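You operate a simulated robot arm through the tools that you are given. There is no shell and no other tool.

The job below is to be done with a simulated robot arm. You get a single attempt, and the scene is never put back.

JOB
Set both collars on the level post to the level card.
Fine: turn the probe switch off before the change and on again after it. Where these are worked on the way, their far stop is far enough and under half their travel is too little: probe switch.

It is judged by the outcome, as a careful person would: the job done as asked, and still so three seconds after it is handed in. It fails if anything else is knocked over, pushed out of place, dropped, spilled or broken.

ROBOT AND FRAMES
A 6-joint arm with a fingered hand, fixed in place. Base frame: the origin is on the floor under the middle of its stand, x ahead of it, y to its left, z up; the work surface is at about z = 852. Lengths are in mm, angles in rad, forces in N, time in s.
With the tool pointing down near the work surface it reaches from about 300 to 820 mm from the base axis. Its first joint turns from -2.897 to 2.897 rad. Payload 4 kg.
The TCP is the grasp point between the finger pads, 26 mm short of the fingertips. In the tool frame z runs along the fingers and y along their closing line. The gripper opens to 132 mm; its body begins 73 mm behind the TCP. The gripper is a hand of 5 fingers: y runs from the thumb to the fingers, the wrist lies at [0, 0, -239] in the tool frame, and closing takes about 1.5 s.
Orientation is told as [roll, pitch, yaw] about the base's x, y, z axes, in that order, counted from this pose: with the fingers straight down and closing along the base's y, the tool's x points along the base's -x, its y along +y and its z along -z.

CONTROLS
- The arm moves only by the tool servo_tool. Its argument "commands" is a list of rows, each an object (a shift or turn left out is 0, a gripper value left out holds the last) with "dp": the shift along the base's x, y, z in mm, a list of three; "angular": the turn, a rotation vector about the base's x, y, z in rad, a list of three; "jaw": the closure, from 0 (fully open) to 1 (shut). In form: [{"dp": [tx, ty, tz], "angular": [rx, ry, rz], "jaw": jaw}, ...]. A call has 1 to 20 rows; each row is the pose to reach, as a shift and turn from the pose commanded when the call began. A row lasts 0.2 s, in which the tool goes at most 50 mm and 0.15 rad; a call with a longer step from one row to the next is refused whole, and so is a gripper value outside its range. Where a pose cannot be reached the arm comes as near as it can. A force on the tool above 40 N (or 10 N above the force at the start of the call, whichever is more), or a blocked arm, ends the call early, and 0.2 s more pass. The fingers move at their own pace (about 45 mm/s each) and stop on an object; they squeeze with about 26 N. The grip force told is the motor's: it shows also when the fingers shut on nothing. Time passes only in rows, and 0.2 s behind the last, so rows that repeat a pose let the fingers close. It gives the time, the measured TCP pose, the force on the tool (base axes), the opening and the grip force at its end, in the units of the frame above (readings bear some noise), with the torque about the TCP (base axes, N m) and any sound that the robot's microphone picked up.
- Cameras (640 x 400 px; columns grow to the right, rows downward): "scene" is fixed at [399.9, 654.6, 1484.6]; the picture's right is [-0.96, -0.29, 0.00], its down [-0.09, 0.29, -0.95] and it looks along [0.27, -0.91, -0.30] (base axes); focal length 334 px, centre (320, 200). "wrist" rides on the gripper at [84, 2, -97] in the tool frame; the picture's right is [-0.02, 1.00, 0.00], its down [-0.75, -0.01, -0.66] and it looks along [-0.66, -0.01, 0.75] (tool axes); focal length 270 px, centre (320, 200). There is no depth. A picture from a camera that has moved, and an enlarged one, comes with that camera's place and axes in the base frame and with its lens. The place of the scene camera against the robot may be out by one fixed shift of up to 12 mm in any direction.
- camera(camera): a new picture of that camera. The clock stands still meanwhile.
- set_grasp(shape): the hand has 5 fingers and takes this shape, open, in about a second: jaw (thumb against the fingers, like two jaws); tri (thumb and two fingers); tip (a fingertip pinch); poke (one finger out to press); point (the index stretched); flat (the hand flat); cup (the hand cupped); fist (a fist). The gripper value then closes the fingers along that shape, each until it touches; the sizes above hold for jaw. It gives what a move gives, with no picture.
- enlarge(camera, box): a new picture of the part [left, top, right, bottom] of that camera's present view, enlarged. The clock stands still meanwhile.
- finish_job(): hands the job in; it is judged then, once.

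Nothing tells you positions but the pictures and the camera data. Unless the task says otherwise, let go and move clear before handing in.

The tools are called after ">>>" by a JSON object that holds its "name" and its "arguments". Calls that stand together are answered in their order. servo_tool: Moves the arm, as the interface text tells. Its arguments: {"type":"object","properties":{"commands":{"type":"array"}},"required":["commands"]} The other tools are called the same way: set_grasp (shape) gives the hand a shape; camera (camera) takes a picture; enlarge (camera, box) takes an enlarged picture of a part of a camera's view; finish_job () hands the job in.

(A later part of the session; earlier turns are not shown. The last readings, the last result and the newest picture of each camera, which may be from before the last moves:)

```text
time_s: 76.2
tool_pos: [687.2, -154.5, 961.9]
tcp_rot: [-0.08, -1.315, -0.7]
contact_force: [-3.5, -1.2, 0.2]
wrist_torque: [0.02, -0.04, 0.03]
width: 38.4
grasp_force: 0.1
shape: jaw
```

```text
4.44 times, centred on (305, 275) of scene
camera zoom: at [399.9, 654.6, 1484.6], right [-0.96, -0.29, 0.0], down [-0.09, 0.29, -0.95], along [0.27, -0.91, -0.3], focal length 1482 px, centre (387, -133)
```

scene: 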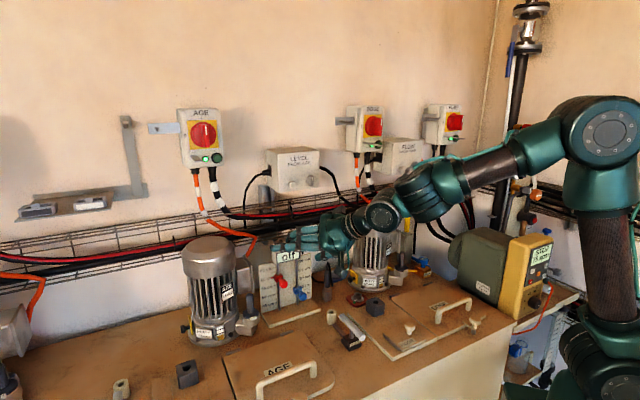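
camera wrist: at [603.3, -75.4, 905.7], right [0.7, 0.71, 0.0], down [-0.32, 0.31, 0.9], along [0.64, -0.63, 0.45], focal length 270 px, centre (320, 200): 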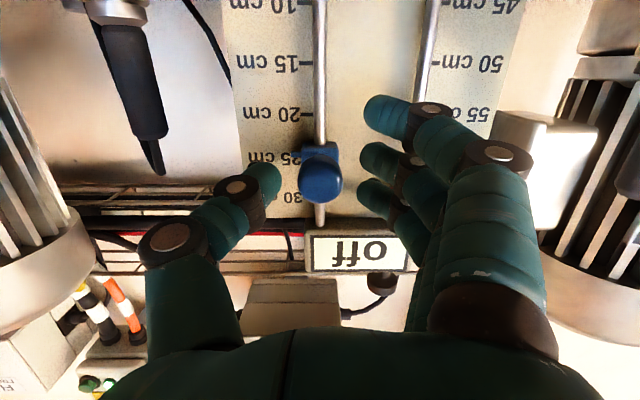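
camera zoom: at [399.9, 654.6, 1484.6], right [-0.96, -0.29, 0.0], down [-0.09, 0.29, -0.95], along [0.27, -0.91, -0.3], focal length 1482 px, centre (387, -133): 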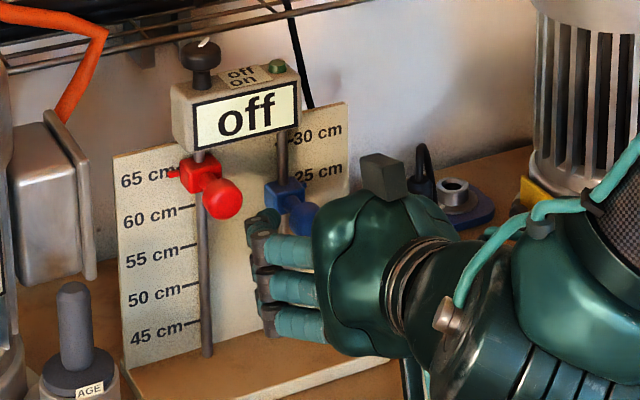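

>>> {"name": "servo_tool", "arguments": {"commands": [{"jaw": 0.78}, {"jaw": 0.84}, {"jaw": 0.88}, {"jaw": 0.92}, {"jaw": 0.95}, {"jaw": 0.95}]}}

>>> {"name": "camera", "arguments": {"camera": "wrist"}}

>>> {"name": "enlarge", "arguments": {"camera": "scene", "box": [270, 235, 330, 285]}}

```text
time_s: 77.6
tool_pos: [685.8, -156.5, 962.6]
tcp_rot: [-0.081, -1.315, -0.699]
contact_force: [-5.3, -5.6, -0.2]
wrist_torque: [0.0, -0.02, -0.04]
width: 6.5
grasp_force: 26.3
shape: jaw
```

```text
taken
camera wrist: at [602.9, -76.1, 905.8], right [0.71, 0.71, 0.0], down [-0.32, 0.32, 0.9], along [0.63, -0.63, 0.45], focal length 270 px, centre (320, 200)
```

wrist: 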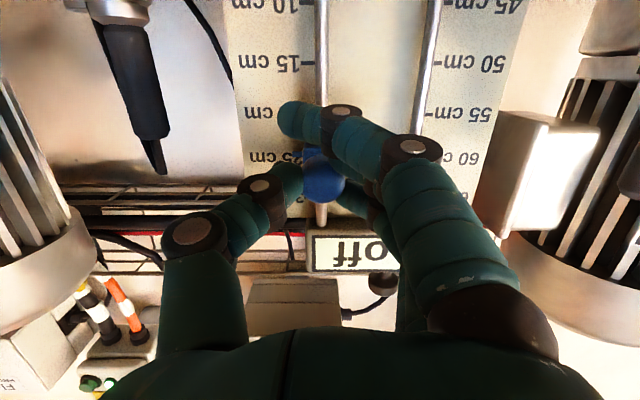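

```text
8.00 times, centred on (300, 260) of scene
camera zoom: at [399.9, 654.6, 1484.6], right [-0.96, -0.29, 0.0], down [-0.09, 0.29, -0.95], along [0.27, -0.91, -0.3], focal length 2668 px, centre (480, -280)
```

zoom: 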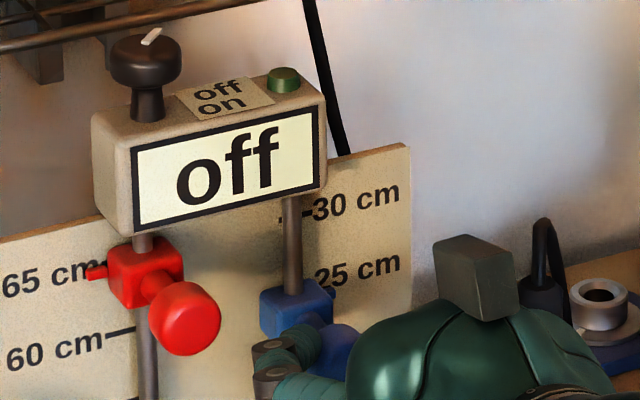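

Gripped again. I lift 4.8 mm.

>>> {"name": "servo_tool", "arguments": {"commands": [{"dp": [0, 0, 1.6], "jaw": 0.95}, {"dp": [0, 0, 3.2], "jaw": 0.95}, {"dp": [0, 0, 4.8], "jaw": 0.95}, {"dp": [0, 0, 4.8], "jaw": 0.95}]}}

>>> {"name": "enlarge", "arguments": {"camera": "scene", "box": [270, 235, 330, 285]}}

>>> {"name": "camera", "arguments": {"camera": "wrist"}}

```text
time_s: 78.6
tool_pos: [685.4, -155.6, 969.0]
tcp_rot: [-0.079, -1.315, -0.701]
contact_force: [-8.7, -9.5, -0.8]
wrist_torque: [-0.02, -0.03, -0.15]
width: 6.2
grasp_force: 26.3
shape: jaw
```

```text
8.00 times, centred on (300, 260) of scene
camera zoom: at [399.9, 654.6, 1484.6], right [-0.96, -0.29, 0.0], down [-0.09, 0.29, -0.95], along [0.27, -0.91, -0.3], focal length 2668 px, centre (480, -280)
```

zoom: 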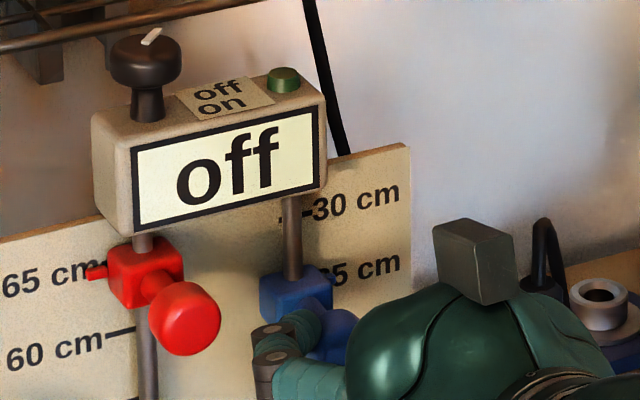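

```text
taken
camera wrist: at [603.1, -75.8, 911.9], right [0.7, 0.71, 0.0], down [-0.32, 0.31, 0.89], along [0.64, -0.63, 0.45], focal length 270 px, centre (320, 200)
```

wrist: 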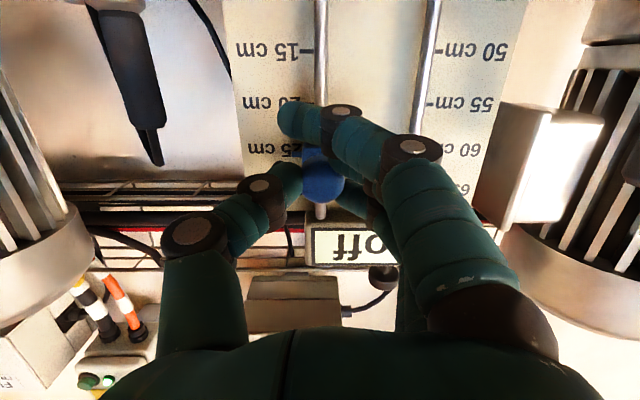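

>>> {"name": "servo_tool", "arguments": {"commands": [{"jaw": 0.91}, {"jaw": 0.87}, {"jaw": 0.83}, {"jaw": 0.81}, {"dp": [-6, 6, 0.5], "jaw": 0.8}, {"dp": [-16, 16, 2], "jaw": 0.8}, {"dp": [-34, 34, 5], "jaw": 0.75}, {"dp": [-60, 60, 5], "jaw": 0.7}]}}

>>> {"name": "camera", "arguments": {"camera": "wrist"}}

>>> {"name": "enlarge", "arguments": {"camera": "scene", "box": [270, 235, 330, 285]}}

```text
time_s: 80.4
tool_pos: [626.6, -98.2, 973.0]
tcp_rot: [-0.078, -1.314, -0.702]
contact_force: [-0.4, -0.1, 0.7]
wrist_torque: [0.04, -0.01, 0.04]
width: 39.0
grasp_force: 0.0
shape: jaw
```

```text
taken
camera wrist: at [543.6, -17.6, 915.4], right [0.7, 0.71, 0.0], down [-0.32, 0.31, 0.89], along [0.64, -0.63, 0.45], focal length 270 px, centre (320, 200)
```

wrist: 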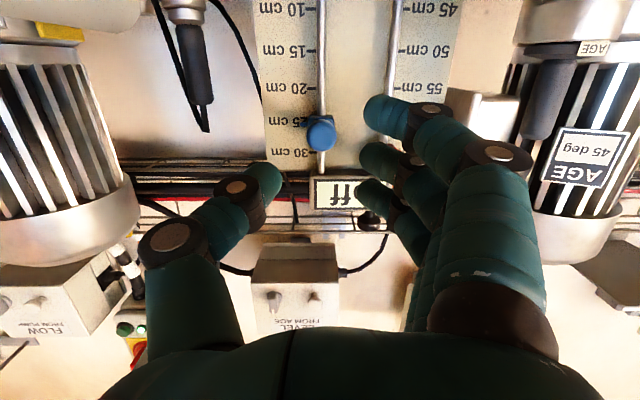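

```text
8.00 times, centred on (300, 260) of scene
camera zoom: at [399.9, 654.6, 1484.6], right [-0.96, -0.29, 0.0], down [-0.09, 0.29, -0.95], along [0.27, -0.91, -0.3], focal length 2668 px, centre (480, -280)
```

zoom: 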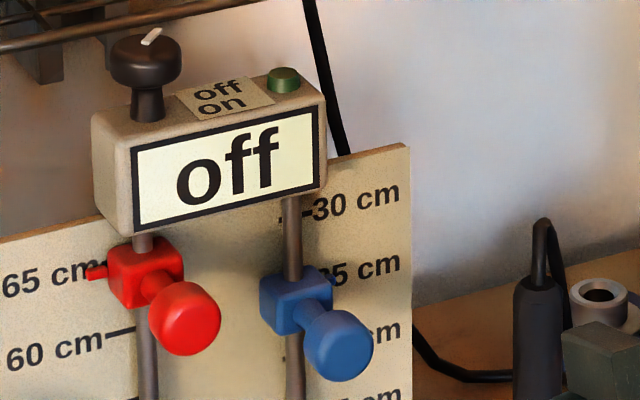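

Both collars are now free. I raise the camera level with the blue pointer to read it.

>>> {"name": "servo_tool", "arguments": {"commands": [{"dp": [-6, -6, 18]}, {"dp": [-12, -12, 36]}, {"dp": [-18, -18, 50]}, {"dp": [-18, -18, 50]}]}}

>>> {"name": "camera", "arguments": {"camera": "wrist"}}

>>> {"name": "enlarge", "arguments": {"camera": "wrist", "box": [270, 40, 400, 140]}}

```text
time_s: 81.4
tool_pos: [606.3, -114.5, 1021.9]
tcp_rot: [-0.081, -1.313, -0.697]
contact_force: [0.3, -0.2, 0.0]
wrist_torque: [0.01, 0.0, 0.02]
width: 38.9
grasp_force: 0.1
shape: jaw
```

```text
taken
camera wrist: at [523.2, -33.8, 965.1], right [0.7, 0.71, 0.0], down [-0.32, 0.31, 0.9], along [0.64, -0.63, 0.45], focal length 270 px, centre (320, 200)
```

wrist: 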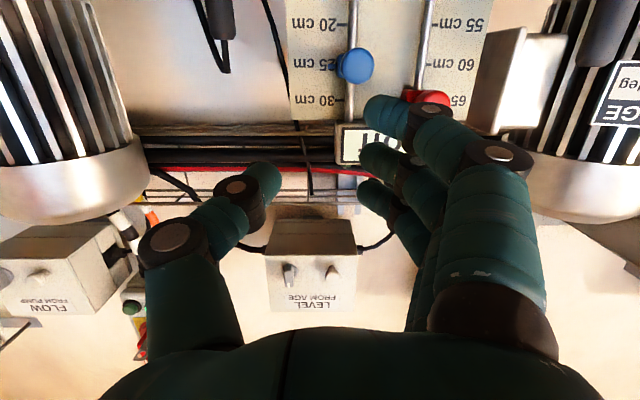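

```text
4.00 times, centred on (335, 90) of wrist
camera zoom: at [523.2, -33.8, 965.1], right [0.7, 0.71, 0.0], down [-0.32, 0.31, 0.9], along [0.64, -0.63, 0.45], focal length 1081 px, centre (260, 640)
```

zoom: 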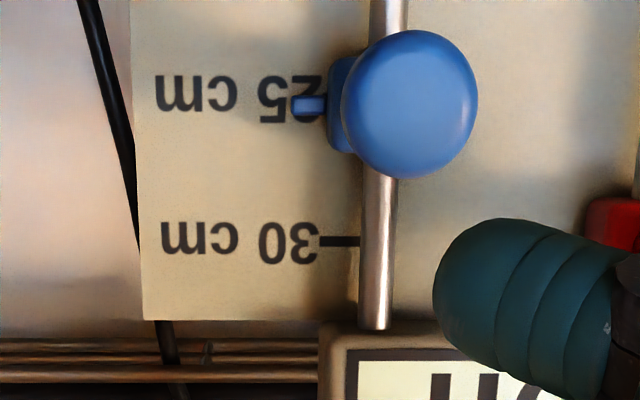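

>>> {"name": "enlarge", "arguments": {"camera": "wrist", "box": [285, 5, 385, 115]}}

>>> {"name": "enlarge", "arguments": {"camera": "wrist", "box": [310, 40, 380, 90]}}

```text
3.64 times, centred on (335, 60) of wrist
camera zoom: at [523.2, -33.8, 965.1], right [0.7, 0.71, 0.0], down [-0.32, 0.31, 0.9], along [0.64, -0.63, 0.45], focal length 983 px, centre (266, 709)
```

zoom: 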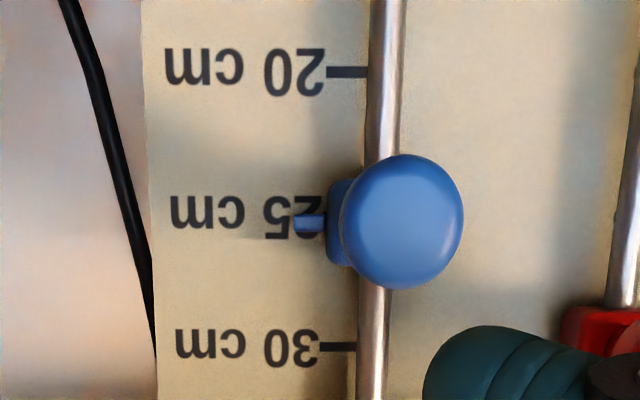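

```text
8.00 times, centred on (345, 65) of wrist
camera zoom: at [523.2, -33.8, 965.1], right [0.7, 0.71, 0.0], down [-0.32, 0.31, 0.9], along [0.64, -0.63, 0.45], focal length 2162 px, centre (120, 1280)
```

zoom: 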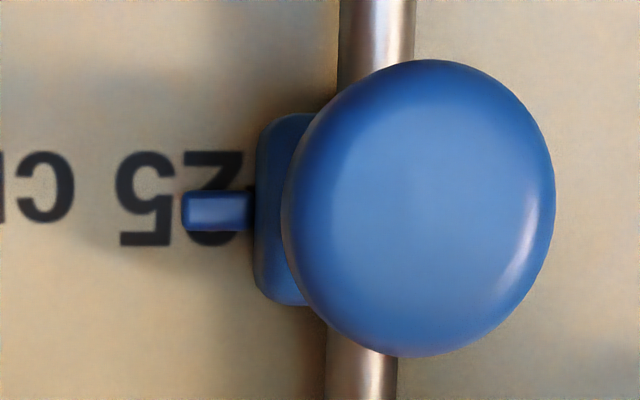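

The blue pointer reads about 25.2 cm (roughly 1.2 mm above the tick). I now look at the red pointer in the same level, square view to double-check it.

>>> {"name": "servo_tool", "arguments": {"commands": [{"dp": [15, 15, 10]}, {"dp": [31, 31, 20]}, {"dp": [46, 46, 30]}, {"dp": [62, 62, 30]}, {"dp": [77, 77, 30]}, {"dp": [77, 77, 30]}]}}

>>> {"name": "camera", "arguments": {"camera": "wrist"}}

>>> {"name": "enlarge", "arguments": {"camera": "wrist", "box": [240, 0, 340, 110]}}

```text
time_s: 82.8
tool_pos: [685.2, -35.6, 1051.7]
tcp_rot: [-0.078, -1.313, -0.703]
contact_force: [0.0, -0.6, 0.0]
wrist_torque: [0.01, 0.0, -0.01]
width: 39.0
grasp_force: 0.1
shape: jaw
```

```text
taken
camera wrist: at [601.9, 44.6, 994.8], right [0.7, 0.71, 0.0], down [-0.32, 0.31, 0.9], along [0.64, -0.63, 0.45], focal length 270 px, centre (320, 200)
```

wrist: 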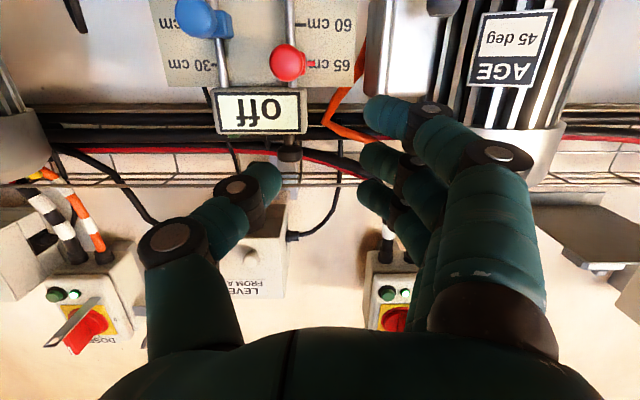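

```text
3.64 times, centred on (290, 55) of wrist
camera zoom: at [601.9, 44.6, 994.8], right [0.7, 0.71, 0.0], down [-0.32, 0.31, 0.9], along [0.64, -0.63, 0.45], focal length 983 px, centre (429, 727)
```

zoom: 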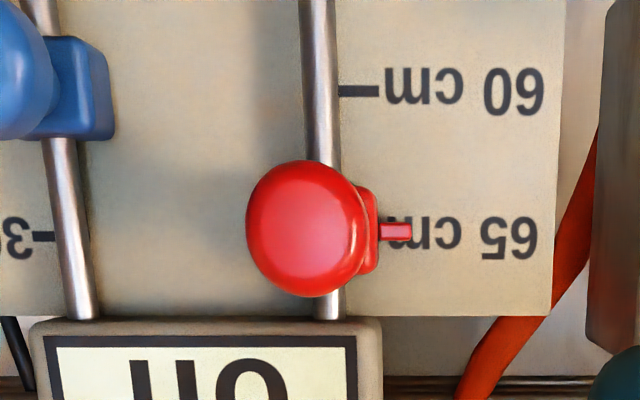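

Red reads about 64.8 cm, blue about 25.2 cm; both collars are on their marks within about a millimetre. Now I turn the hand back to pointing down, clear of the post, to switch the probe back on.

>>> {"name": "servo_tool", "arguments": {"commands": [{"dp": [-7, -5, 11], "angular": [0.04, 0.098, 0.091]}, {"dp": [-13, -11, 23], "angular": [0.08, 0.197, 0.182]}, {"dp": [-20, -16, 34], "angular": [0.121, 0.295, 0.273]}, {"dp": [-26, -22, 45], "angular": [0.161, 0.394, 0.364]}, {"dp": [-33, -27, 57], "angular": [0.201, 0.492, 0.455]}, {"dp": [-39, -32, 68], "angular": [0.241, 0.59, 0.546]}, {"dp": [-46, -38, 79], "angular": [0.281, 0.689, 0.637]}, {"dp": [-52, -43, 90], "angular": [0.322, 0.787, 0.728]}, {"dp": [-59, -49, 100], "angular": [0.362, 0.886, 0.819]}, {"dp": [-65, -54, 110], "angular": [0.402, 0.984, 0.91]}, {"dp": [-65, -54, 110], "angular": [0.402, 0.984, 0.91]}]}}

>>> {"name": "camera", "arguments": {"camera": "wrist"}}

>>> {"name": "camera", "arguments": {"camera": "scene"}}

```text
time_s: 85.2
tool_pos: [620.0, -92.8, 1164.1]
tcp_rot: [0.088, -0.295, 0.163]
contact_force: [-0.6, 0.1, 0.2]
wrist_torque: [0.0, 0.04, 0.01]
width: 38.9
grasp_force: 0.0
shape: jaw
```

```text
taken
camera wrist: at [512.6, -116.4, 1233.1], right [-0.17, 0.98, 0.09], down [0.54, 0.01, 0.84], along [0.83, 0.19, -0.53], focal length 270 px, centre (320, 200)
```

wrist: 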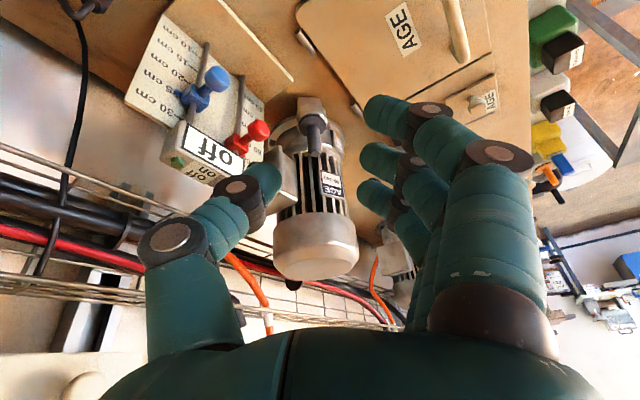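

```text
taken
```

scene: 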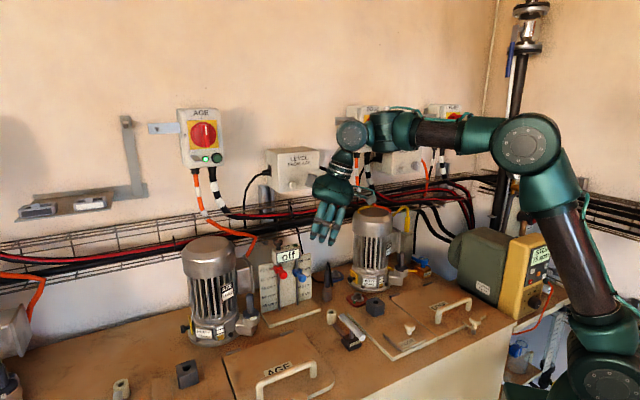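

>>> {"name": "set_grasp", "arguments": {"shape": "tri"}}

>>> {"name": "servo_tool", "arguments": {"commands": [{"dp": [20, -8, -6], "jaw": 0.2}, {"dp": [45, -18, -14], "jaw": 0.4}, {"dp": [70, -30, -22], "jaw": 0.4}, {"dp": [95, -45, -32], "jaw": 0.4}, {"dp": [110, -55, -40], "jaw": 0.4}, {"dp": [110, -55, -40], "jaw": 0.4}]}}

>>> {"name": "camera", "arguments": {"camera": "wrist"}}

>>> {"name": "enlarge", "arguments": {"camera": "scene", "box": [240, 180, 340, 280]}}

```text
time_s: 86.1
tool_pos: [620.2, -91.1, 1164.1]
tcp_rot: [0.089, -0.296, 0.163]
contact_force: [-0.1, 0.4, 0.3]
wrist_torque: [-0.01, 0.0, 0.01]
width: 131.9
grasp_force: 0.1
shape: tri
```

```text
time_s: 87.5
tool_pos: [719.2, -142.2, 1126.2]
tcp_rot: [0.09, -0.297, 0.162]
contact_force: [-0.2, 0.1, 0.1]
wrist_torque: [0.02, 0.0, 0.01]
width: 79.7
grasp_force: 0.1
shape: tri
out of reach, approached as far as the arm can: row 5, 6
```

```text
taken
camera wrist: at [611.0, -166.7, 1194.0], right [-0.17, 0.98, 0.09], down [0.53, 0.01, 0.85], along [0.83, 0.19, -0.53], focal length 270 px, centre (320, 200)
```

wrist: 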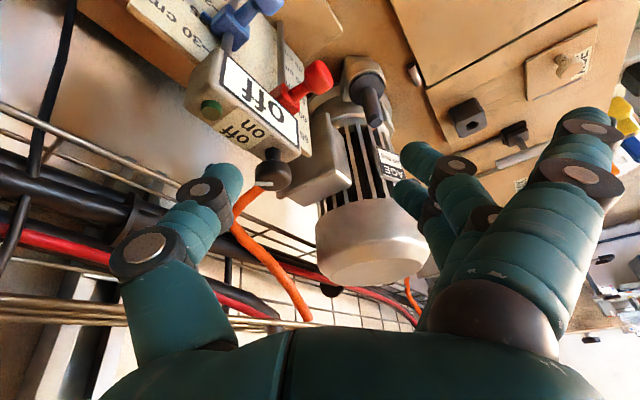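

```text
4.00 times, centred on (290, 230) of scene
camera zoom: at [399.9, 654.6, 1484.6], right [-0.96, -0.29, 0.0], down [-0.09, 0.29, -0.95], along [0.27, -0.91, -0.3], focal length 1334 px, centre (440, 80)
```

zoom: 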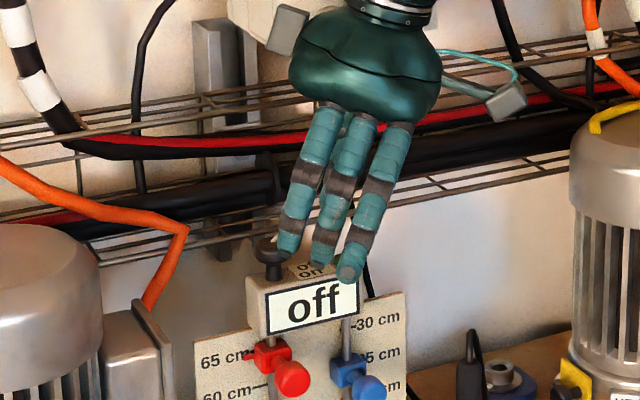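

At this yaw the wrist is near a limit, so I rotate back a little (as in the pose that worked earlier) and then move over the knob.

>>> {"name": "servo_tool", "arguments": {"commands": [{"dp": [0, 0, 0], "angular": [0, 0, -0.1]}, {"dp": [0, 0, 0], "angular": [0, 0, -0.2]}, {"dp": [12, -6, -4], "angular": [0, 0, -0.2]}, {"dp": [24, -12, -8], "angular": [0, 0, -0.2]}, {"dp": [36, -18, -11], "angular": [0, 0, -0.2]}, {"dp": [47, -23.4, -14], "angular": [0, 0, -0.2]}, {"dp": [47, -23.4, -14], "angular": [0, 0, -0.2]}]}}

>>> {"name": "camera", "arguments": {"camera": "wrist"}}

>>> {"name": "enlarge", "arguments": {"camera": "scene", "box": [240, 180, 340, 280]}}

```text
time_s: 89.1
tool_pos: [751.2, -162.9, 1110.7]
tcp_rot: [0.088, -0.298, -0.038]
contact_force: [-0.5, -0.2, 0.0]
wrist_torque: [-0.01, -0.01, 0.02]
width: 79.6
grasp_force: 0.0
shape: tri
out of reach, approached as far as the arm can: row 5, 6, 7
```

```text
taken
camera wrist: at [640.5, -166.3, 1179.4], right [0.03, 1.0, 0.09], down [0.53, -0.09, 0.85], along [0.85, 0.02, -0.53], focal length 270 px, centre (320, 200)
```

wrist: 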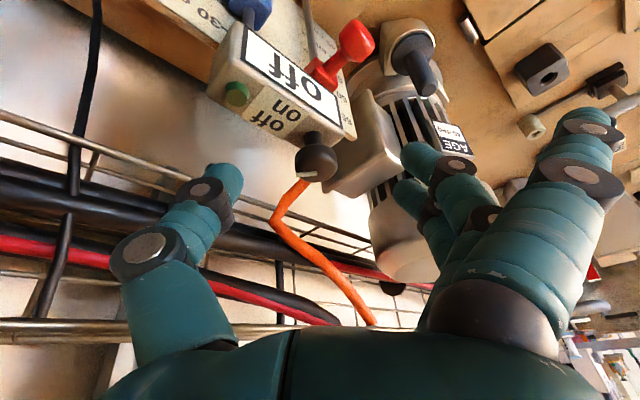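

```text
4.00 times, centred on (290, 230) of scene
camera zoom: at [399.9, 654.6, 1484.6], right [-0.96, -0.29, 0.0], down [-0.09, 0.29, -0.95], along [0.27, -0.91, -0.3], focal length 1334 px, centre (440, 80)
```

zoom: 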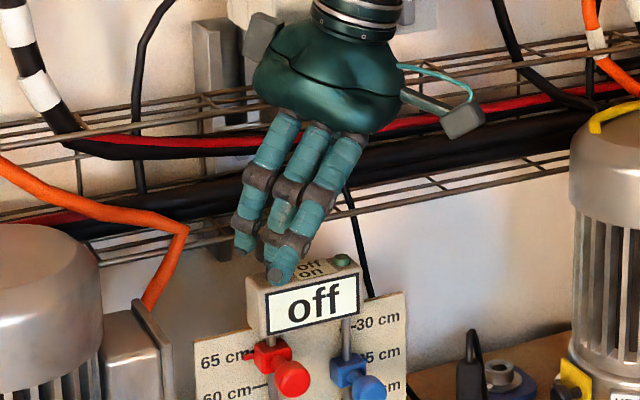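

>>> {"name": "servo_tool", "arguments": {"commands": [{"dp": [0, 0, 0], "angular": [0, 0, -0.08]}, {"dp": [0, 0, -2], "angular": [0, 0, -0.15]}, {"dp": [8, -1, -4], "angular": [0, 0, -0.15]}, {"dp": [15, -2, -6], "angular": [0, 0, -0.15]}, {"dp": [15, -2, -6], "angular": [0, 0, -0.15]}]}}

>>> {"name": "camera", "arguments": {"camera": "wrist"}}

>>> {"name": "enlarge", "arguments": {"camera": "scene", "box": [240, 180, 340, 280]}}

```text
time_s: 90.3
tool_pos: [766.3, -164.3, 1105.3]
tcp_rot: [0.088, -0.296, -0.186]
contact_force: [-0.5, 0.7, -0.2]
wrist_torque: [0.02, 0.01, -0.05]
width: 79.6
grasp_force: 0.0
shape: tri
```

```text
taken
camera wrist: at [657.2, -151.6, 1173.1], right [0.18, 0.98, 0.09], down [0.51, -0.17, 0.85], along [0.84, -0.1, -0.53], focal length 270 px, centre (320, 200)
```

wrist: 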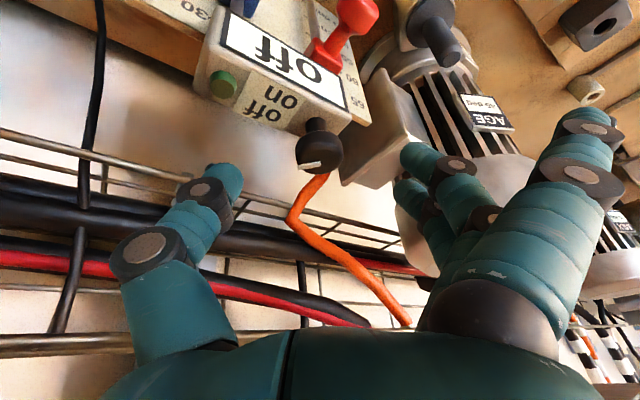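

```text
4.00 times, centred on (290, 230) of scene
camera zoom: at [399.9, 654.6, 1484.6], right [-0.96, -0.29, 0.0], down [-0.09, 0.29, -0.95], along [0.27, -0.91, -0.3], focal length 1334 px, centre (440, 80)
```

zoom: 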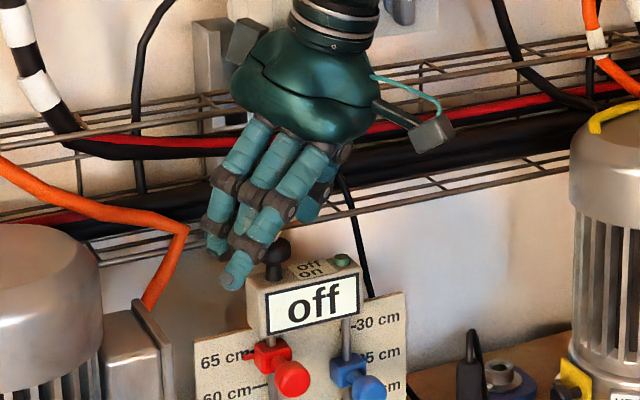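

>>> {"name": "servo_tool", "arguments": {"commands": [{"dp": [0, 0, -7]}, {"dp": [0, -0.3, -14]}, {"dp": [0, -0.5, -21]}, {"dp": [0, -0.5, -21]}]}}

>>> {"name": "camera", "arguments": {"camera": "wrist"}}

```text
time_s: 91.3
tool_pos: [766.5, -163.3, 1084.1]
tcp_rot: [0.089, -0.299, -0.187]
contact_force: [0.9, -0.2, 0.7]
wrist_torque: [0.0, -0.03, 0.0]
width: 79.9
grasp_force: 0.0
shape: tri
```

```text
taken
camera wrist: at [657.5, -151.4, 1152.4], right [0.18, 0.98, 0.09], down [0.51, -0.17, 0.85], along [0.84, -0.1, -0.53], focal length 270 px, centre (320, 200)
```

wrist: 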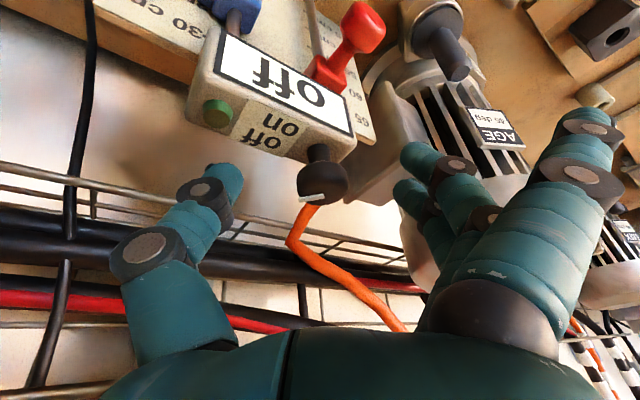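

>>> {"name": "servo_tool", "arguments": {"commands": [{"dp": [0.5, 0.5, 0], "jaw": 0.6}, {"dp": [0.5, 0.5, 0], "jaw": 0.7}, {"dp": [0.5, 0.5, 0], "jaw": 0.76}, {"dp": [0.5, 0.5, 0], "jaw": 0.82}, {"dp": [0.5, 0.5, 0], "jaw": 0.88}, {"dp": [0.5, 0.5, 0], "jaw": 0.94}, {"dp": [0.5, 0.5, 0], "jaw": 1.0}, {"dp": [0.5, 0.5, 0], "jaw": 1.0}]}}

>>> {"name": "servo_tool", "arguments": {"commands": [{"dp": [0, 0.4, 0], "angular": [0, 0, -0.1], "jaw": 1}, {"dp": [0, 0.8, 0], "angular": [0, 0, -0.2], "jaw": 1}, {"dp": [0.1, 1.2, 0], "angular": [0, 0, -0.3], "jaw": 1}, {"dp": [0.2, 1.6, 0], "angular": [0, 0, -0.4], "jaw": 1}]}}

>>> {"name": "camera", "arguments": {"camera": "wrist"}}

>>> {"name": "enlarge", "arguments": {"camera": "wrist", "box": [240, 130, 400, 230]}}

```text
time_s: 93.1
tool_pos: [767.4, -164.4, 1083.3]
tcp_rot: [0.089, -0.296, -0.187]
contact_force: [5.1, -1.5, -9.3]
wrist_torque: [0.07, -0.08, -0.01]
width: 12.6
grasp_force: 25.9
shape: tri
```

```text
time_s: 94.1
tool_pos: [767.4, -163.2, 1084.4]
tcp_rot: [0.088, -0.297, -0.587]
contact_force: [6.8, -2.1, -11.4]
wrist_torque: [0.05, -0.17, -0.01]
width: 12.5
grasp_force: 25.8
shape: tri
```

```text
taken
camera wrist: at [671.0, -108.8, 1151.7], right [0.55, 0.83, 0.09], down [0.4, -0.36, 0.85], along [0.74, -0.43, -0.53], focal length 270 px, centre (320, 200)
```

wrist: 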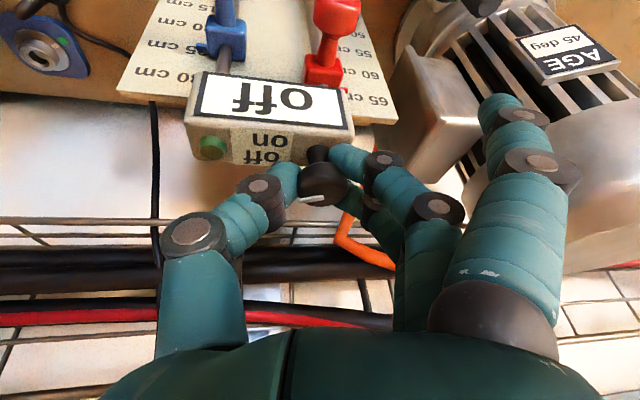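

```text
4.00 times, centred on (320, 180) of wrist
camera zoom: at [671.0, -108.8, 1151.7], right [0.55, 0.83, 0.09], down [0.4, -0.36, 0.85], along [0.74, -0.43, -0.53], focal length 1081 px, centre (320, 280)
```

zoom: 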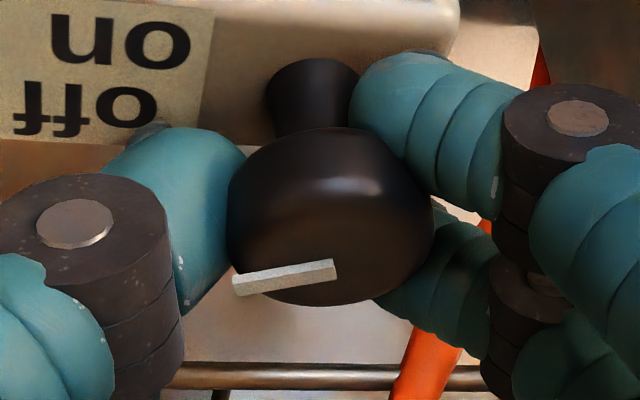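

The mark turns with the hand. I continue clockwise toward "on".

>>> {"name": "servo_tool", "arguments": {"commands": [{"dp": [0.2, 0.4, 0], "angular": [0, 0, -0.1], "jaw": 1}, {"dp": [0.4, 0.8, 0], "angular": [0, 0, -0.2], "jaw": 1}, {"dp": [0.6, 1.1, 0], "angular": [0, 0, -0.3], "jaw": 1}, {"dp": [0.8, 1.4, 0], "angular": [0, 0, -0.4], "jaw": 1}]}}

>>> {"name": "enlarge", "arguments": {"camera": "wrist", "box": [200, 80, 400, 230]}}

>>> {"name": "enlarge", "arguments": {"camera": "scene", "box": [240, 190, 340, 280]}}

```text
time_s: 95.1
tool_pos: [767.4, -160.8, 1081.8]
tcp_rot: [0.091, -0.295, -0.989]
contact_force: [0.4, -7.7, -10.9]
wrist_torque: [-0.13, -0.03, 0.06]
width: 11.5
grasp_force: 25.7
shape: tri
```

```text
2.67 times, centred on (300, 155) of wrist
camera zoom: at [700.7, -74.5, 1151.8], right [0.83, 0.55, 0.09], down [0.23, -0.48, 0.85], along [0.51, -0.68, -0.53], focal length 721 px, centre (373, 320)
```

zoom: 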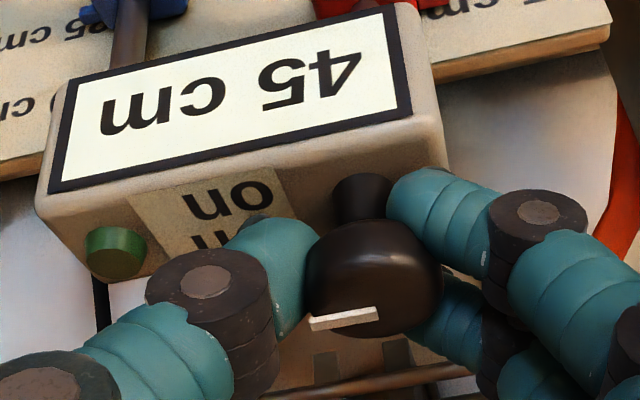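

```text
4.44 times, centred on (290, 235) of scene
camera zoom: at [399.9, 654.6, 1484.6], right [-0.96, -0.29, 0.0], down [-0.09, 0.29, -0.95], along [0.27, -0.91, -0.3], focal length 1482 px, centre (453, 44)
```

zoom: 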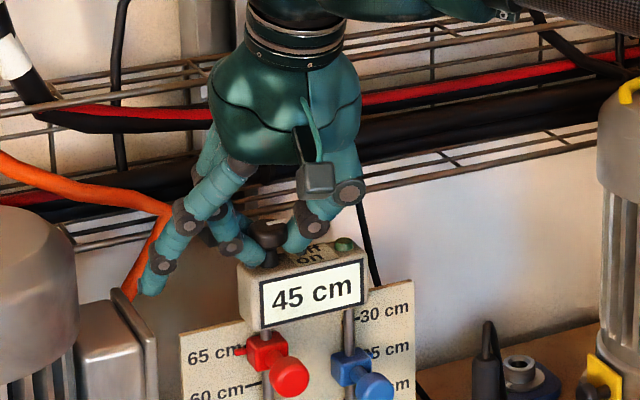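

The display is back to "45 cm". To bring it fully to its "on" stop I release, swing the open hand back, and regrip.

>>> {"name": "servo_tool", "arguments": {"commands": [{"jaw": 0.9}, {"jaw": 0.75}, {"jaw": 0.6}, {"jaw": 0.4}, {"jaw": 0.4}, {"jaw": 0.4}]}}

>>> {"name": "servo_tool", "arguments": {"commands": [{"dp": [-0.2, -0.4, 1], "angular": [0, 0, 0.1]}, {"dp": [-0.4, -0.8, 1], "angular": [0, 0, 0.2]}, {"dp": [-0.6, -1.2, 1], "angular": [0, 0, 0.3]}, {"dp": [-0.7, -1.6, 1], "angular": [0, 0, 0.4]}, {"dp": [-0.8, -2.0, 1], "angular": [0, 0, 0.5]}, {"dp": [-0.9, -2.4, 1], "angular": [0, 0, 0.6]}, {"dp": [-1, -2.8, 1], "angular": [0, 0, 0.7]}, {"dp": [-1, -3.2, 1], "angular": [0, 0, 0.8]}]}}

>>> {"name": "camera", "arguments": {"camera": "wrist"}}

>>> {"name": "enlarge", "arguments": {"camera": "wrist", "box": [240, 110, 400, 230]}}

```text
time_s: 96.5
tool_pos: [767.4, -161.8, 1083.5]
tcp_rot: [0.089, -0.295, -0.988]
contact_force: [0.2, 0.0, 0.2]
wrist_torque: [0.0, 0.02, 0.03]
width: 78.6
grasp_force: 0.1
shape: tri
```

```text
time_s: 98.3
tool_pos: [768.1, -164.7, 1085.7]
tcp_rot: [0.089, -0.297, -0.185]
contact_force: [0.1, 0.0, -0.7]
wrist_torque: [0.01, -0.03, -0.03]
width: 78.7
grasp_force: 0.1
shape: tri
```

```text
taken
camera wrist: at [657.6, -152.0, 1154.7], right [0.18, 0.98, 0.09], down [0.51, -0.17, 0.85], along [0.84, -0.1, -0.53], focal length 270 px, centre (320, 200)
```

wrist: 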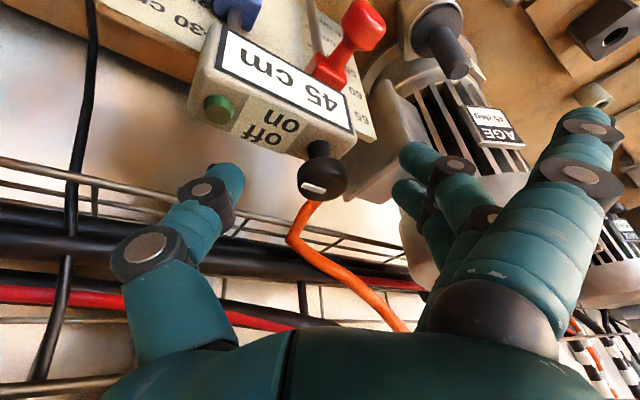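

```text
3.33 times, centred on (320, 170) of wrist
camera zoom: at [657.6, -152.0, 1154.7], right [0.18, 0.98, 0.09], down [0.51, -0.17, 0.85], along [0.84, -0.1, -0.53], focal length 901 px, centre (320, 300)
```

zoom: 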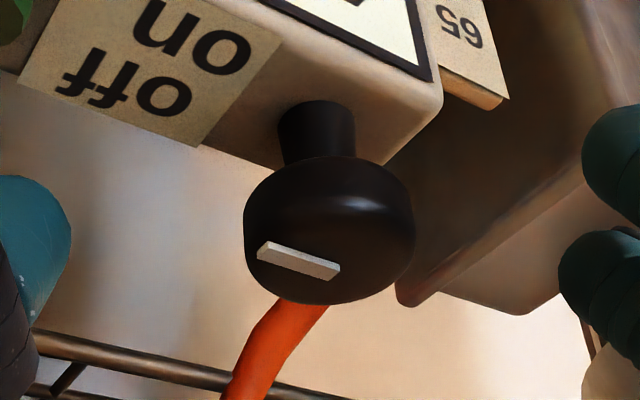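

The mark has come about half-way back. I grip again and turn on to the stop.

>>> {"name": "servo_tool", "arguments": {"commands": [{"dp": [0, 0, -1.5], "jaw": 0.6}, {"dp": [0, 0, -1.5], "jaw": 0.7}, {"dp": [0, 0, -1.5], "jaw": 0.76}, {"dp": [0, 0, -1.5], "jaw": 0.82}, {"dp": [0, 0, -1.5], "jaw": 0.88}, {"dp": [0, 0, -1.5], "jaw": 0.94}, {"dp": [0, 0, -1.5], "jaw": 1.0}, {"dp": [0, 0, -1.5], "jaw": 1.0}]}}

>>> {"name": "servo_tool", "arguments": {"commands": [{"dp": [0, 0.4, 0], "angular": [0, 0, -0.1], "jaw": 1}, {"dp": [0, 0.8, 0], "angular": [0, 0, -0.2], "jaw": 1}, {"dp": [0.1, 1.2, 0], "angular": [0, 0, -0.3], "jaw": 1}, {"dp": [0.2, 1.6, 0], "angular": [0, 0, -0.4], "jaw": 1}, {"dp": [0.4, 2.0, 0], "angular": [0, 0, -0.5], "jaw": 1}, {"dp": [0.6, 2.4, 0], "angular": [0, 0, -0.6], "jaw": 1}]}}

>>> {"name": "enlarge", "arguments": {"camera": "wrist", "box": [200, 80, 400, 230]}}

```text
time_s: 100.1
tool_pos: [765.5, -165.1, 1083.8]
tcp_rot: [0.089, -0.294, -0.188]
contact_force: [4.4, -0.7, -7.6]
wrist_torque: [0.03, -0.04, -0.04]
width: 13.5
grasp_force: 26.1
shape: tri
```

```text
time_s: 101.5
tool_pos: [766.5, -163.0, 1083.3]
tcp_rot: [0.088, -0.295, -0.787]
contact_force: [-8.1, 0.1, -11.7]
wrist_torque: [-0.02, 0.11, 0.01]
width: 13.0
grasp_force: 26.2
shape: tri
```

```text
2.67 times, centred on (300, 155) of wrist
camera zoom: at [684.3, -90.9, 1152.4], right [0.7, 0.71, 0.09], down [0.32, -0.43, 0.84], along [0.64, -0.56, -0.53], focal length 721 px, centre (373, 320)
```

zoom: 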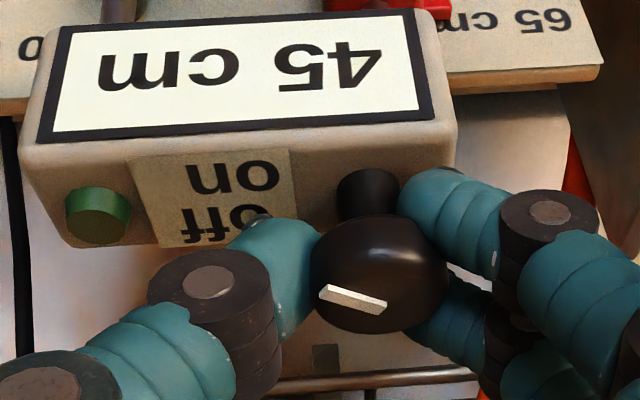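

>>> {"name": "servo_tool", "arguments": {"commands": [{"dp": [0.2, 0.4, 0], "angular": [0, 0, -0.1], "jaw": 1}, {"dp": [0.4, 0.8, 0], "angular": [0, 0, -0.2], "jaw": 1}, {"dp": [0.6, 1.1, 0], "angular": [0, 0, -0.3], "jaw": 1}]}}

>>> {"name": "enlarge", "arguments": {"camera": "wrist", "box": [200, 80, 400, 230]}}

```text
time_s: 102.3
tool_pos: [765.8, -159.9, 1081.8]
tcp_rot: [0.098, -0.307, -1.097]
contact_force: [17.8, -33.0, 0.3]
wrist_torque: [-0.43, -0.3, 0.01]
width: 12.3
grasp_force: 25.9
shape: tri
out of reach, approached as far as the arm can: row 3
```

```text
2.67 times, centred on (300, 155) of wrist
camera zoom: at [708.0, -66.3, 1149.3], right [0.88, 0.46, 0.1], down [0.17, -0.5, 0.85], along [0.44, -0.73, -0.52], focal length 721 px, centre (373, 320)
```

zoom: 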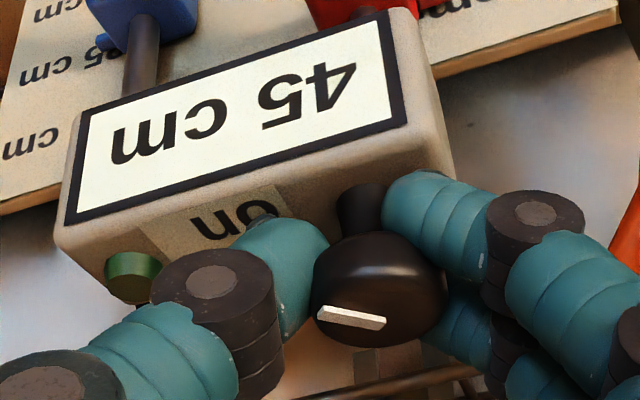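

Force has risen because the arm is at its reach edge; I release at once.

>>> {"name": "servo_tool", "arguments": {"commands": [{"jaw": 0.9}, {"jaw": 0.75}, {"jaw": 0.6}, {"jaw": 0.4}, {"jaw": 0.4}, {"jaw": 0.4}]}}

>>> {"name": "camera", "arguments": {"camera": "wrist"}}

>>> {"name": "enlarge", "arguments": {"camera": "wrist", "box": [240, 110, 400, 230]}}

>>> {"name": "enlarge", "arguments": {"camera": "scene", "box": [240, 190, 340, 280]}}

```text
time_s: 103.7
tool_pos: [764.9, -153.2, 1081.3]
tcp_rot: [0.093, -0.296, -1.087]
contact_force: [0.3, 8.0, 16.2]
wrist_torque: [-0.24, 0.56, -0.25]
width: 72.3
grasp_force: 0.0
shape: tri
```

```text
taken
camera wrist: at [706.7, -60.8, 1149.0], right [0.88, 0.47, 0.09], down [0.18, -0.5, 0.85], along [0.44, -0.73, -0.53], focal length 270 px, centre (320, 200)
```

wrist: 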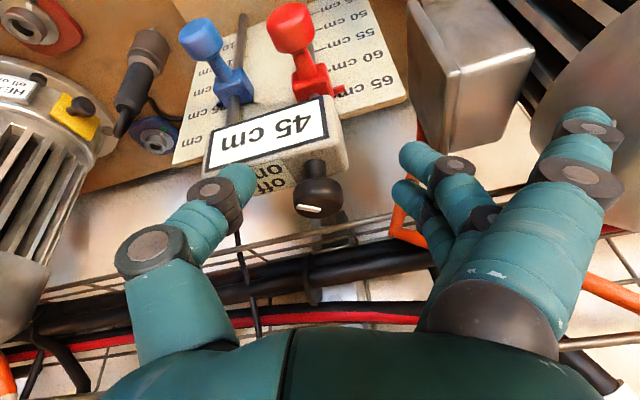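

```text
3.33 times, centred on (320, 170) of wrist
camera zoom: at [706.7, -60.8, 1149.0], right [0.88, 0.47, 0.09], down [0.18, -0.5, 0.85], along [0.44, -0.73, -0.53], focal length 901 px, centre (320, 300)
```

zoom: 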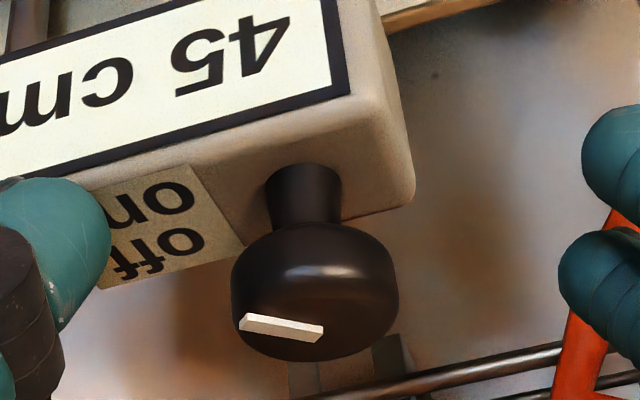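

```text
4.44 times, centred on (290, 235) of scene
camera zoom: at [399.9, 654.6, 1484.6], right [-0.96, -0.29, 0.0], down [-0.09, 0.29, -0.95], along [0.27, -0.91, -0.3], focal length 1482 px, centre (453, 44)
```

zoom: 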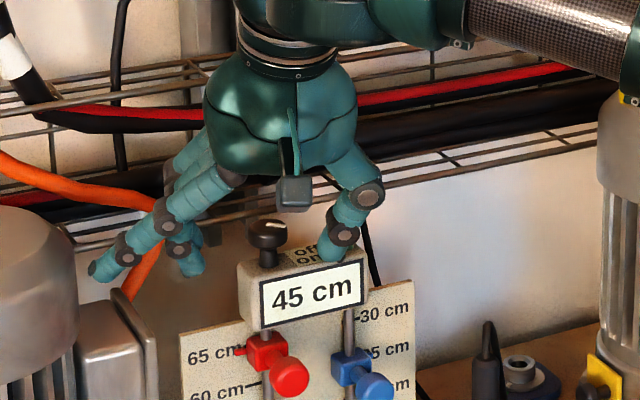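

The mark is back at its original "on" direction (about 186°) and the display reads 45 cm. The thumb is lightly resting on the head, so I lift gently and move away.

>>> {"name": "servo_tool", "arguments": {"commands": [{"dp": [-0.5, 0, 3]}, {"dp": [-2, 0.5, 8]}, {"dp": [-5, 2, 15]}, {"dp": [-10, 5, 24]}, {"dp": [-18, 12, 32]}]}}

>>> {"name": "camera", "arguments": {"camera": "wrist"}}

>>> {"name": "enlarge", "arguments": {"camera": "scene", "box": [240, 190, 340, 280]}}

```text
time_s: 104.9
tool_pos: [743.6, -141.6, 1106.6]
tcp_rot: [0.09, -0.296, -1.087]
contact_force: [0.0, 0.7, 0.9]
wrist_torque: [0.01, -0.02, 0.03]
width: 78.8
grasp_force: 0.1
shape: tri
out of reach, approached as far as the arm can: row 2, 3, 4, 5
```

```text
taken
camera wrist: at [686.3, -48.6, 1175.7], right [0.88, 0.47, 0.09], down [0.18, -0.5, 0.85], along [0.44, -0.73, -0.53], focal length 270 px, centre (320, 200)
```

wrist: 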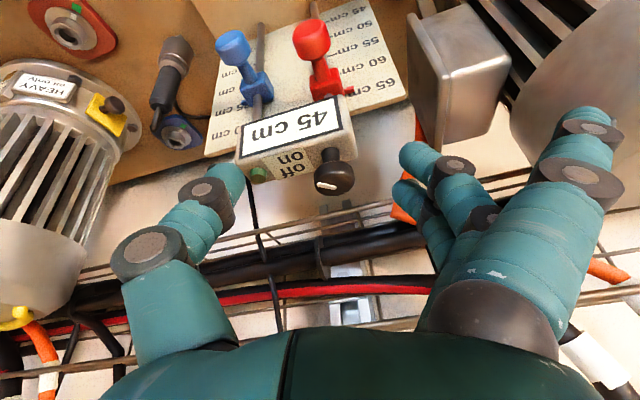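

```text
4.44 times, centred on (290, 235) of scene
camera zoom: at [399.9, 654.6, 1484.6], right [-0.96, -0.29, 0.0], down [-0.09, 0.29, -0.95], along [0.27, -0.91, -0.3], focal length 1482 px, centre (453, 44)
```

zoom: 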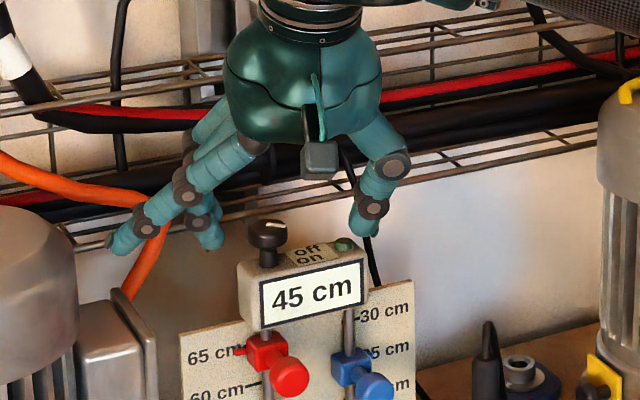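

Clear of contact. I retreat away from the post and inspect everything.

>>> {"name": "servo_tool", "arguments": {"commands": [{"dp": [-20, 15, 5]}, {"dp": [-45, 33, 12]}, {"dp": [-72, 52, 20]}, {"dp": [-100, 70, 30]}, {"dp": [-120, 80, 40]}]}}

>>> {"name": "camera", "arguments": {"camera": "wrist"}}

>>> {"name": "enlarge", "arguments": {"camera": "scene", "box": [260, 230, 330, 330]}}

>>> {"name": "camera", "arguments": {"camera": "scene"}}

```text
time_s: 106.1
tool_pos: [651.4, -80.4, 1168.4]
tcp_rot: [0.046, -0.333, -1.083]
contact_force: [3.7, 2.0, -5.3]
wrist_torque: [-0.33, 0.31, -0.14]
width: 79.0
grasp_force: 0.1
shape: tri
out of reach, approached as far as the arm can: row 2, 3, 4, 5
```

```text
taken
camera wrist: at [596.7, 16.7, 1232.5], right [0.88, 0.46, 0.05], down [0.19, -0.46, 0.87], along [0.43, -0.76, -0.49], focal length 270 px, centre (320, 200)
```

wrist: 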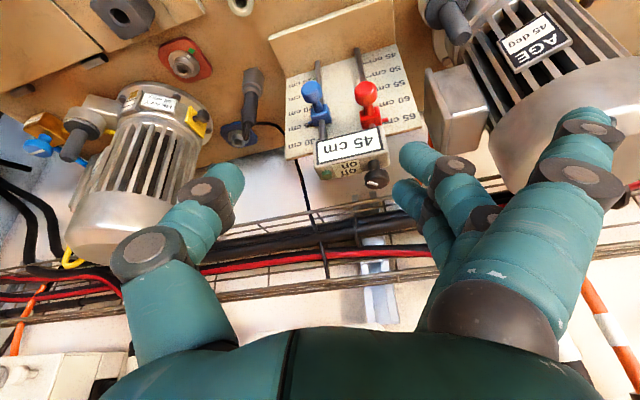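

```text
4.00 times, centred on (295, 280) of scene
camera zoom: at [399.9, 654.6, 1484.6], right [-0.96, -0.29, 0.0], down [-0.09, 0.29, -0.95], along [0.27, -0.91, -0.3], focal length 1334 px, centre (420, -120)
```

zoom: 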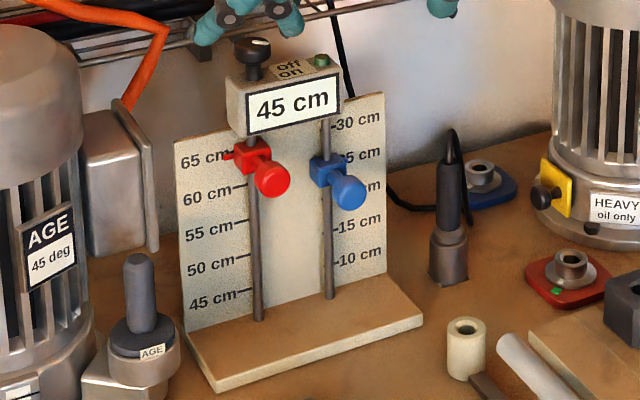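

```text
taken
```

scene: 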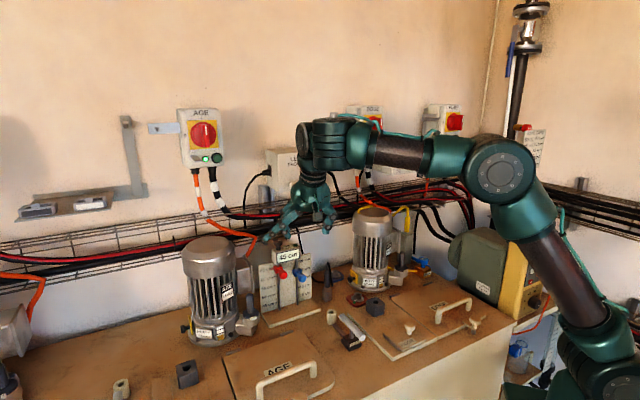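

>>> {"name": "servo_tool", "arguments": {"commands": [{"dp": [0, 0, 0]}, {"dp": [0, 0, 0]}, {"dp": [0, 0, 0]}]}}

>>> {"name": "enlarge", "arguments": {"camera": "wrist", "box": [270, 60, 430, 200]}}

>>> {"name": "enlarge", "arguments": {"camera": "scene", "box": [180, 160, 360, 300]}}

```text
time_s: 106.9
tool_pos: [650.3, -80.8, 1170.9]
tcp_rot: [0.051, -0.334, -1.08]
contact_force: [0.7, 0.6, -0.2]
wrist_torque: [-0.03, -0.01, 0.0]
width: 78.7
grasp_force: 0.1
shape: tri
```

```text
2.86 times, centred on (350, 130) of wrist
camera zoom: at [594.4, 16.1, 1235.1], right [0.88, 0.47, 0.06], down [0.19, -0.46, 0.87], along [0.43, -0.75, -0.49], focal length 772 px, centre (234, 400)
```

zoom: 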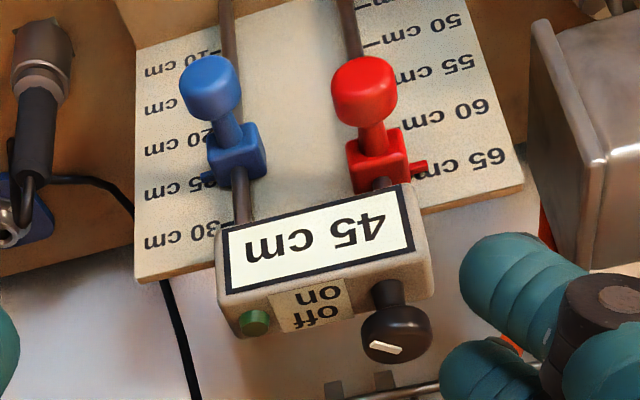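

```text
2.86 times, centred on (270, 230) of scene
camera zoom: at [399.9, 654.6, 1484.6], right [-0.96, -0.29, 0.0], down [-0.09, 0.29, -0.95], along [0.27, -0.91, -0.3], focal length 953 px, centre (463, 114)
```

zoom: 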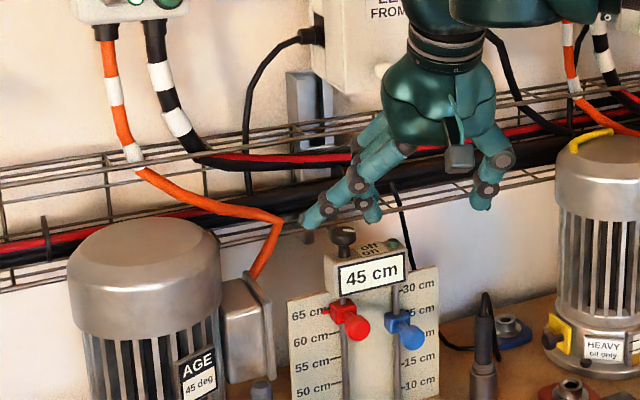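

>>> {"name": "enlarge", "arguments": {"camera": "wrist", "box": [340, 150, 410, 200]}}

>>> {"name": "enlarge", "arguments": {"camera": "scene", "box": [275, 230, 315, 260]}}

```text
8.00 times, centred on (375, 175) of wrist
camera zoom: at [594.4, 16.1, 1235.1], right [0.88, 0.47, 0.06], down [0.19, -0.46, 0.87], along [0.43, -0.75, -0.49], focal length 2162 px, centre (-120, 400)
```

zoom: 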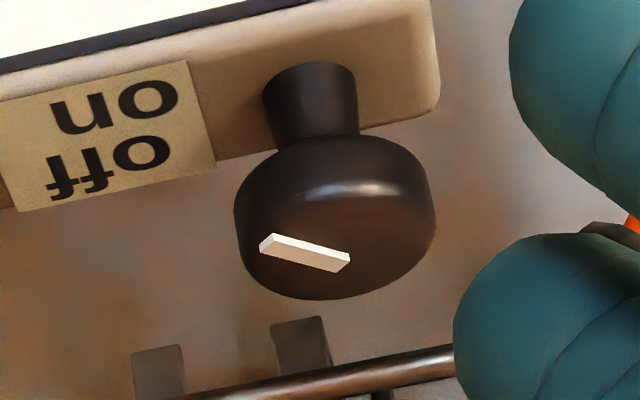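

```text
13.33 times, centred on (295, 245) of scene
camera zoom: at [399.9, 654.6, 1484.6], right [-0.96, -0.29, 0.0], down [-0.09, 0.29, -0.95], along [0.27, -0.91, -0.3], focal length 4447 px, centre (653, -400)
```

zoom: 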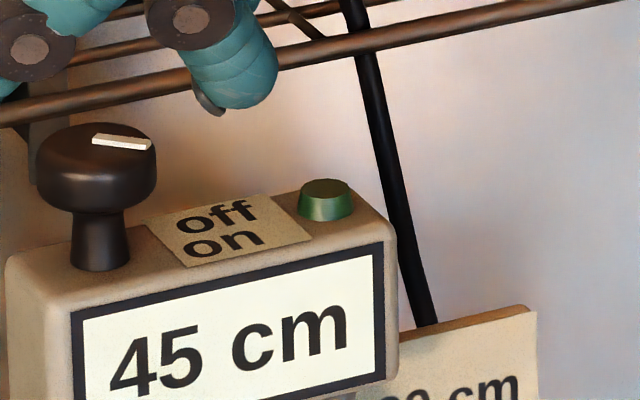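

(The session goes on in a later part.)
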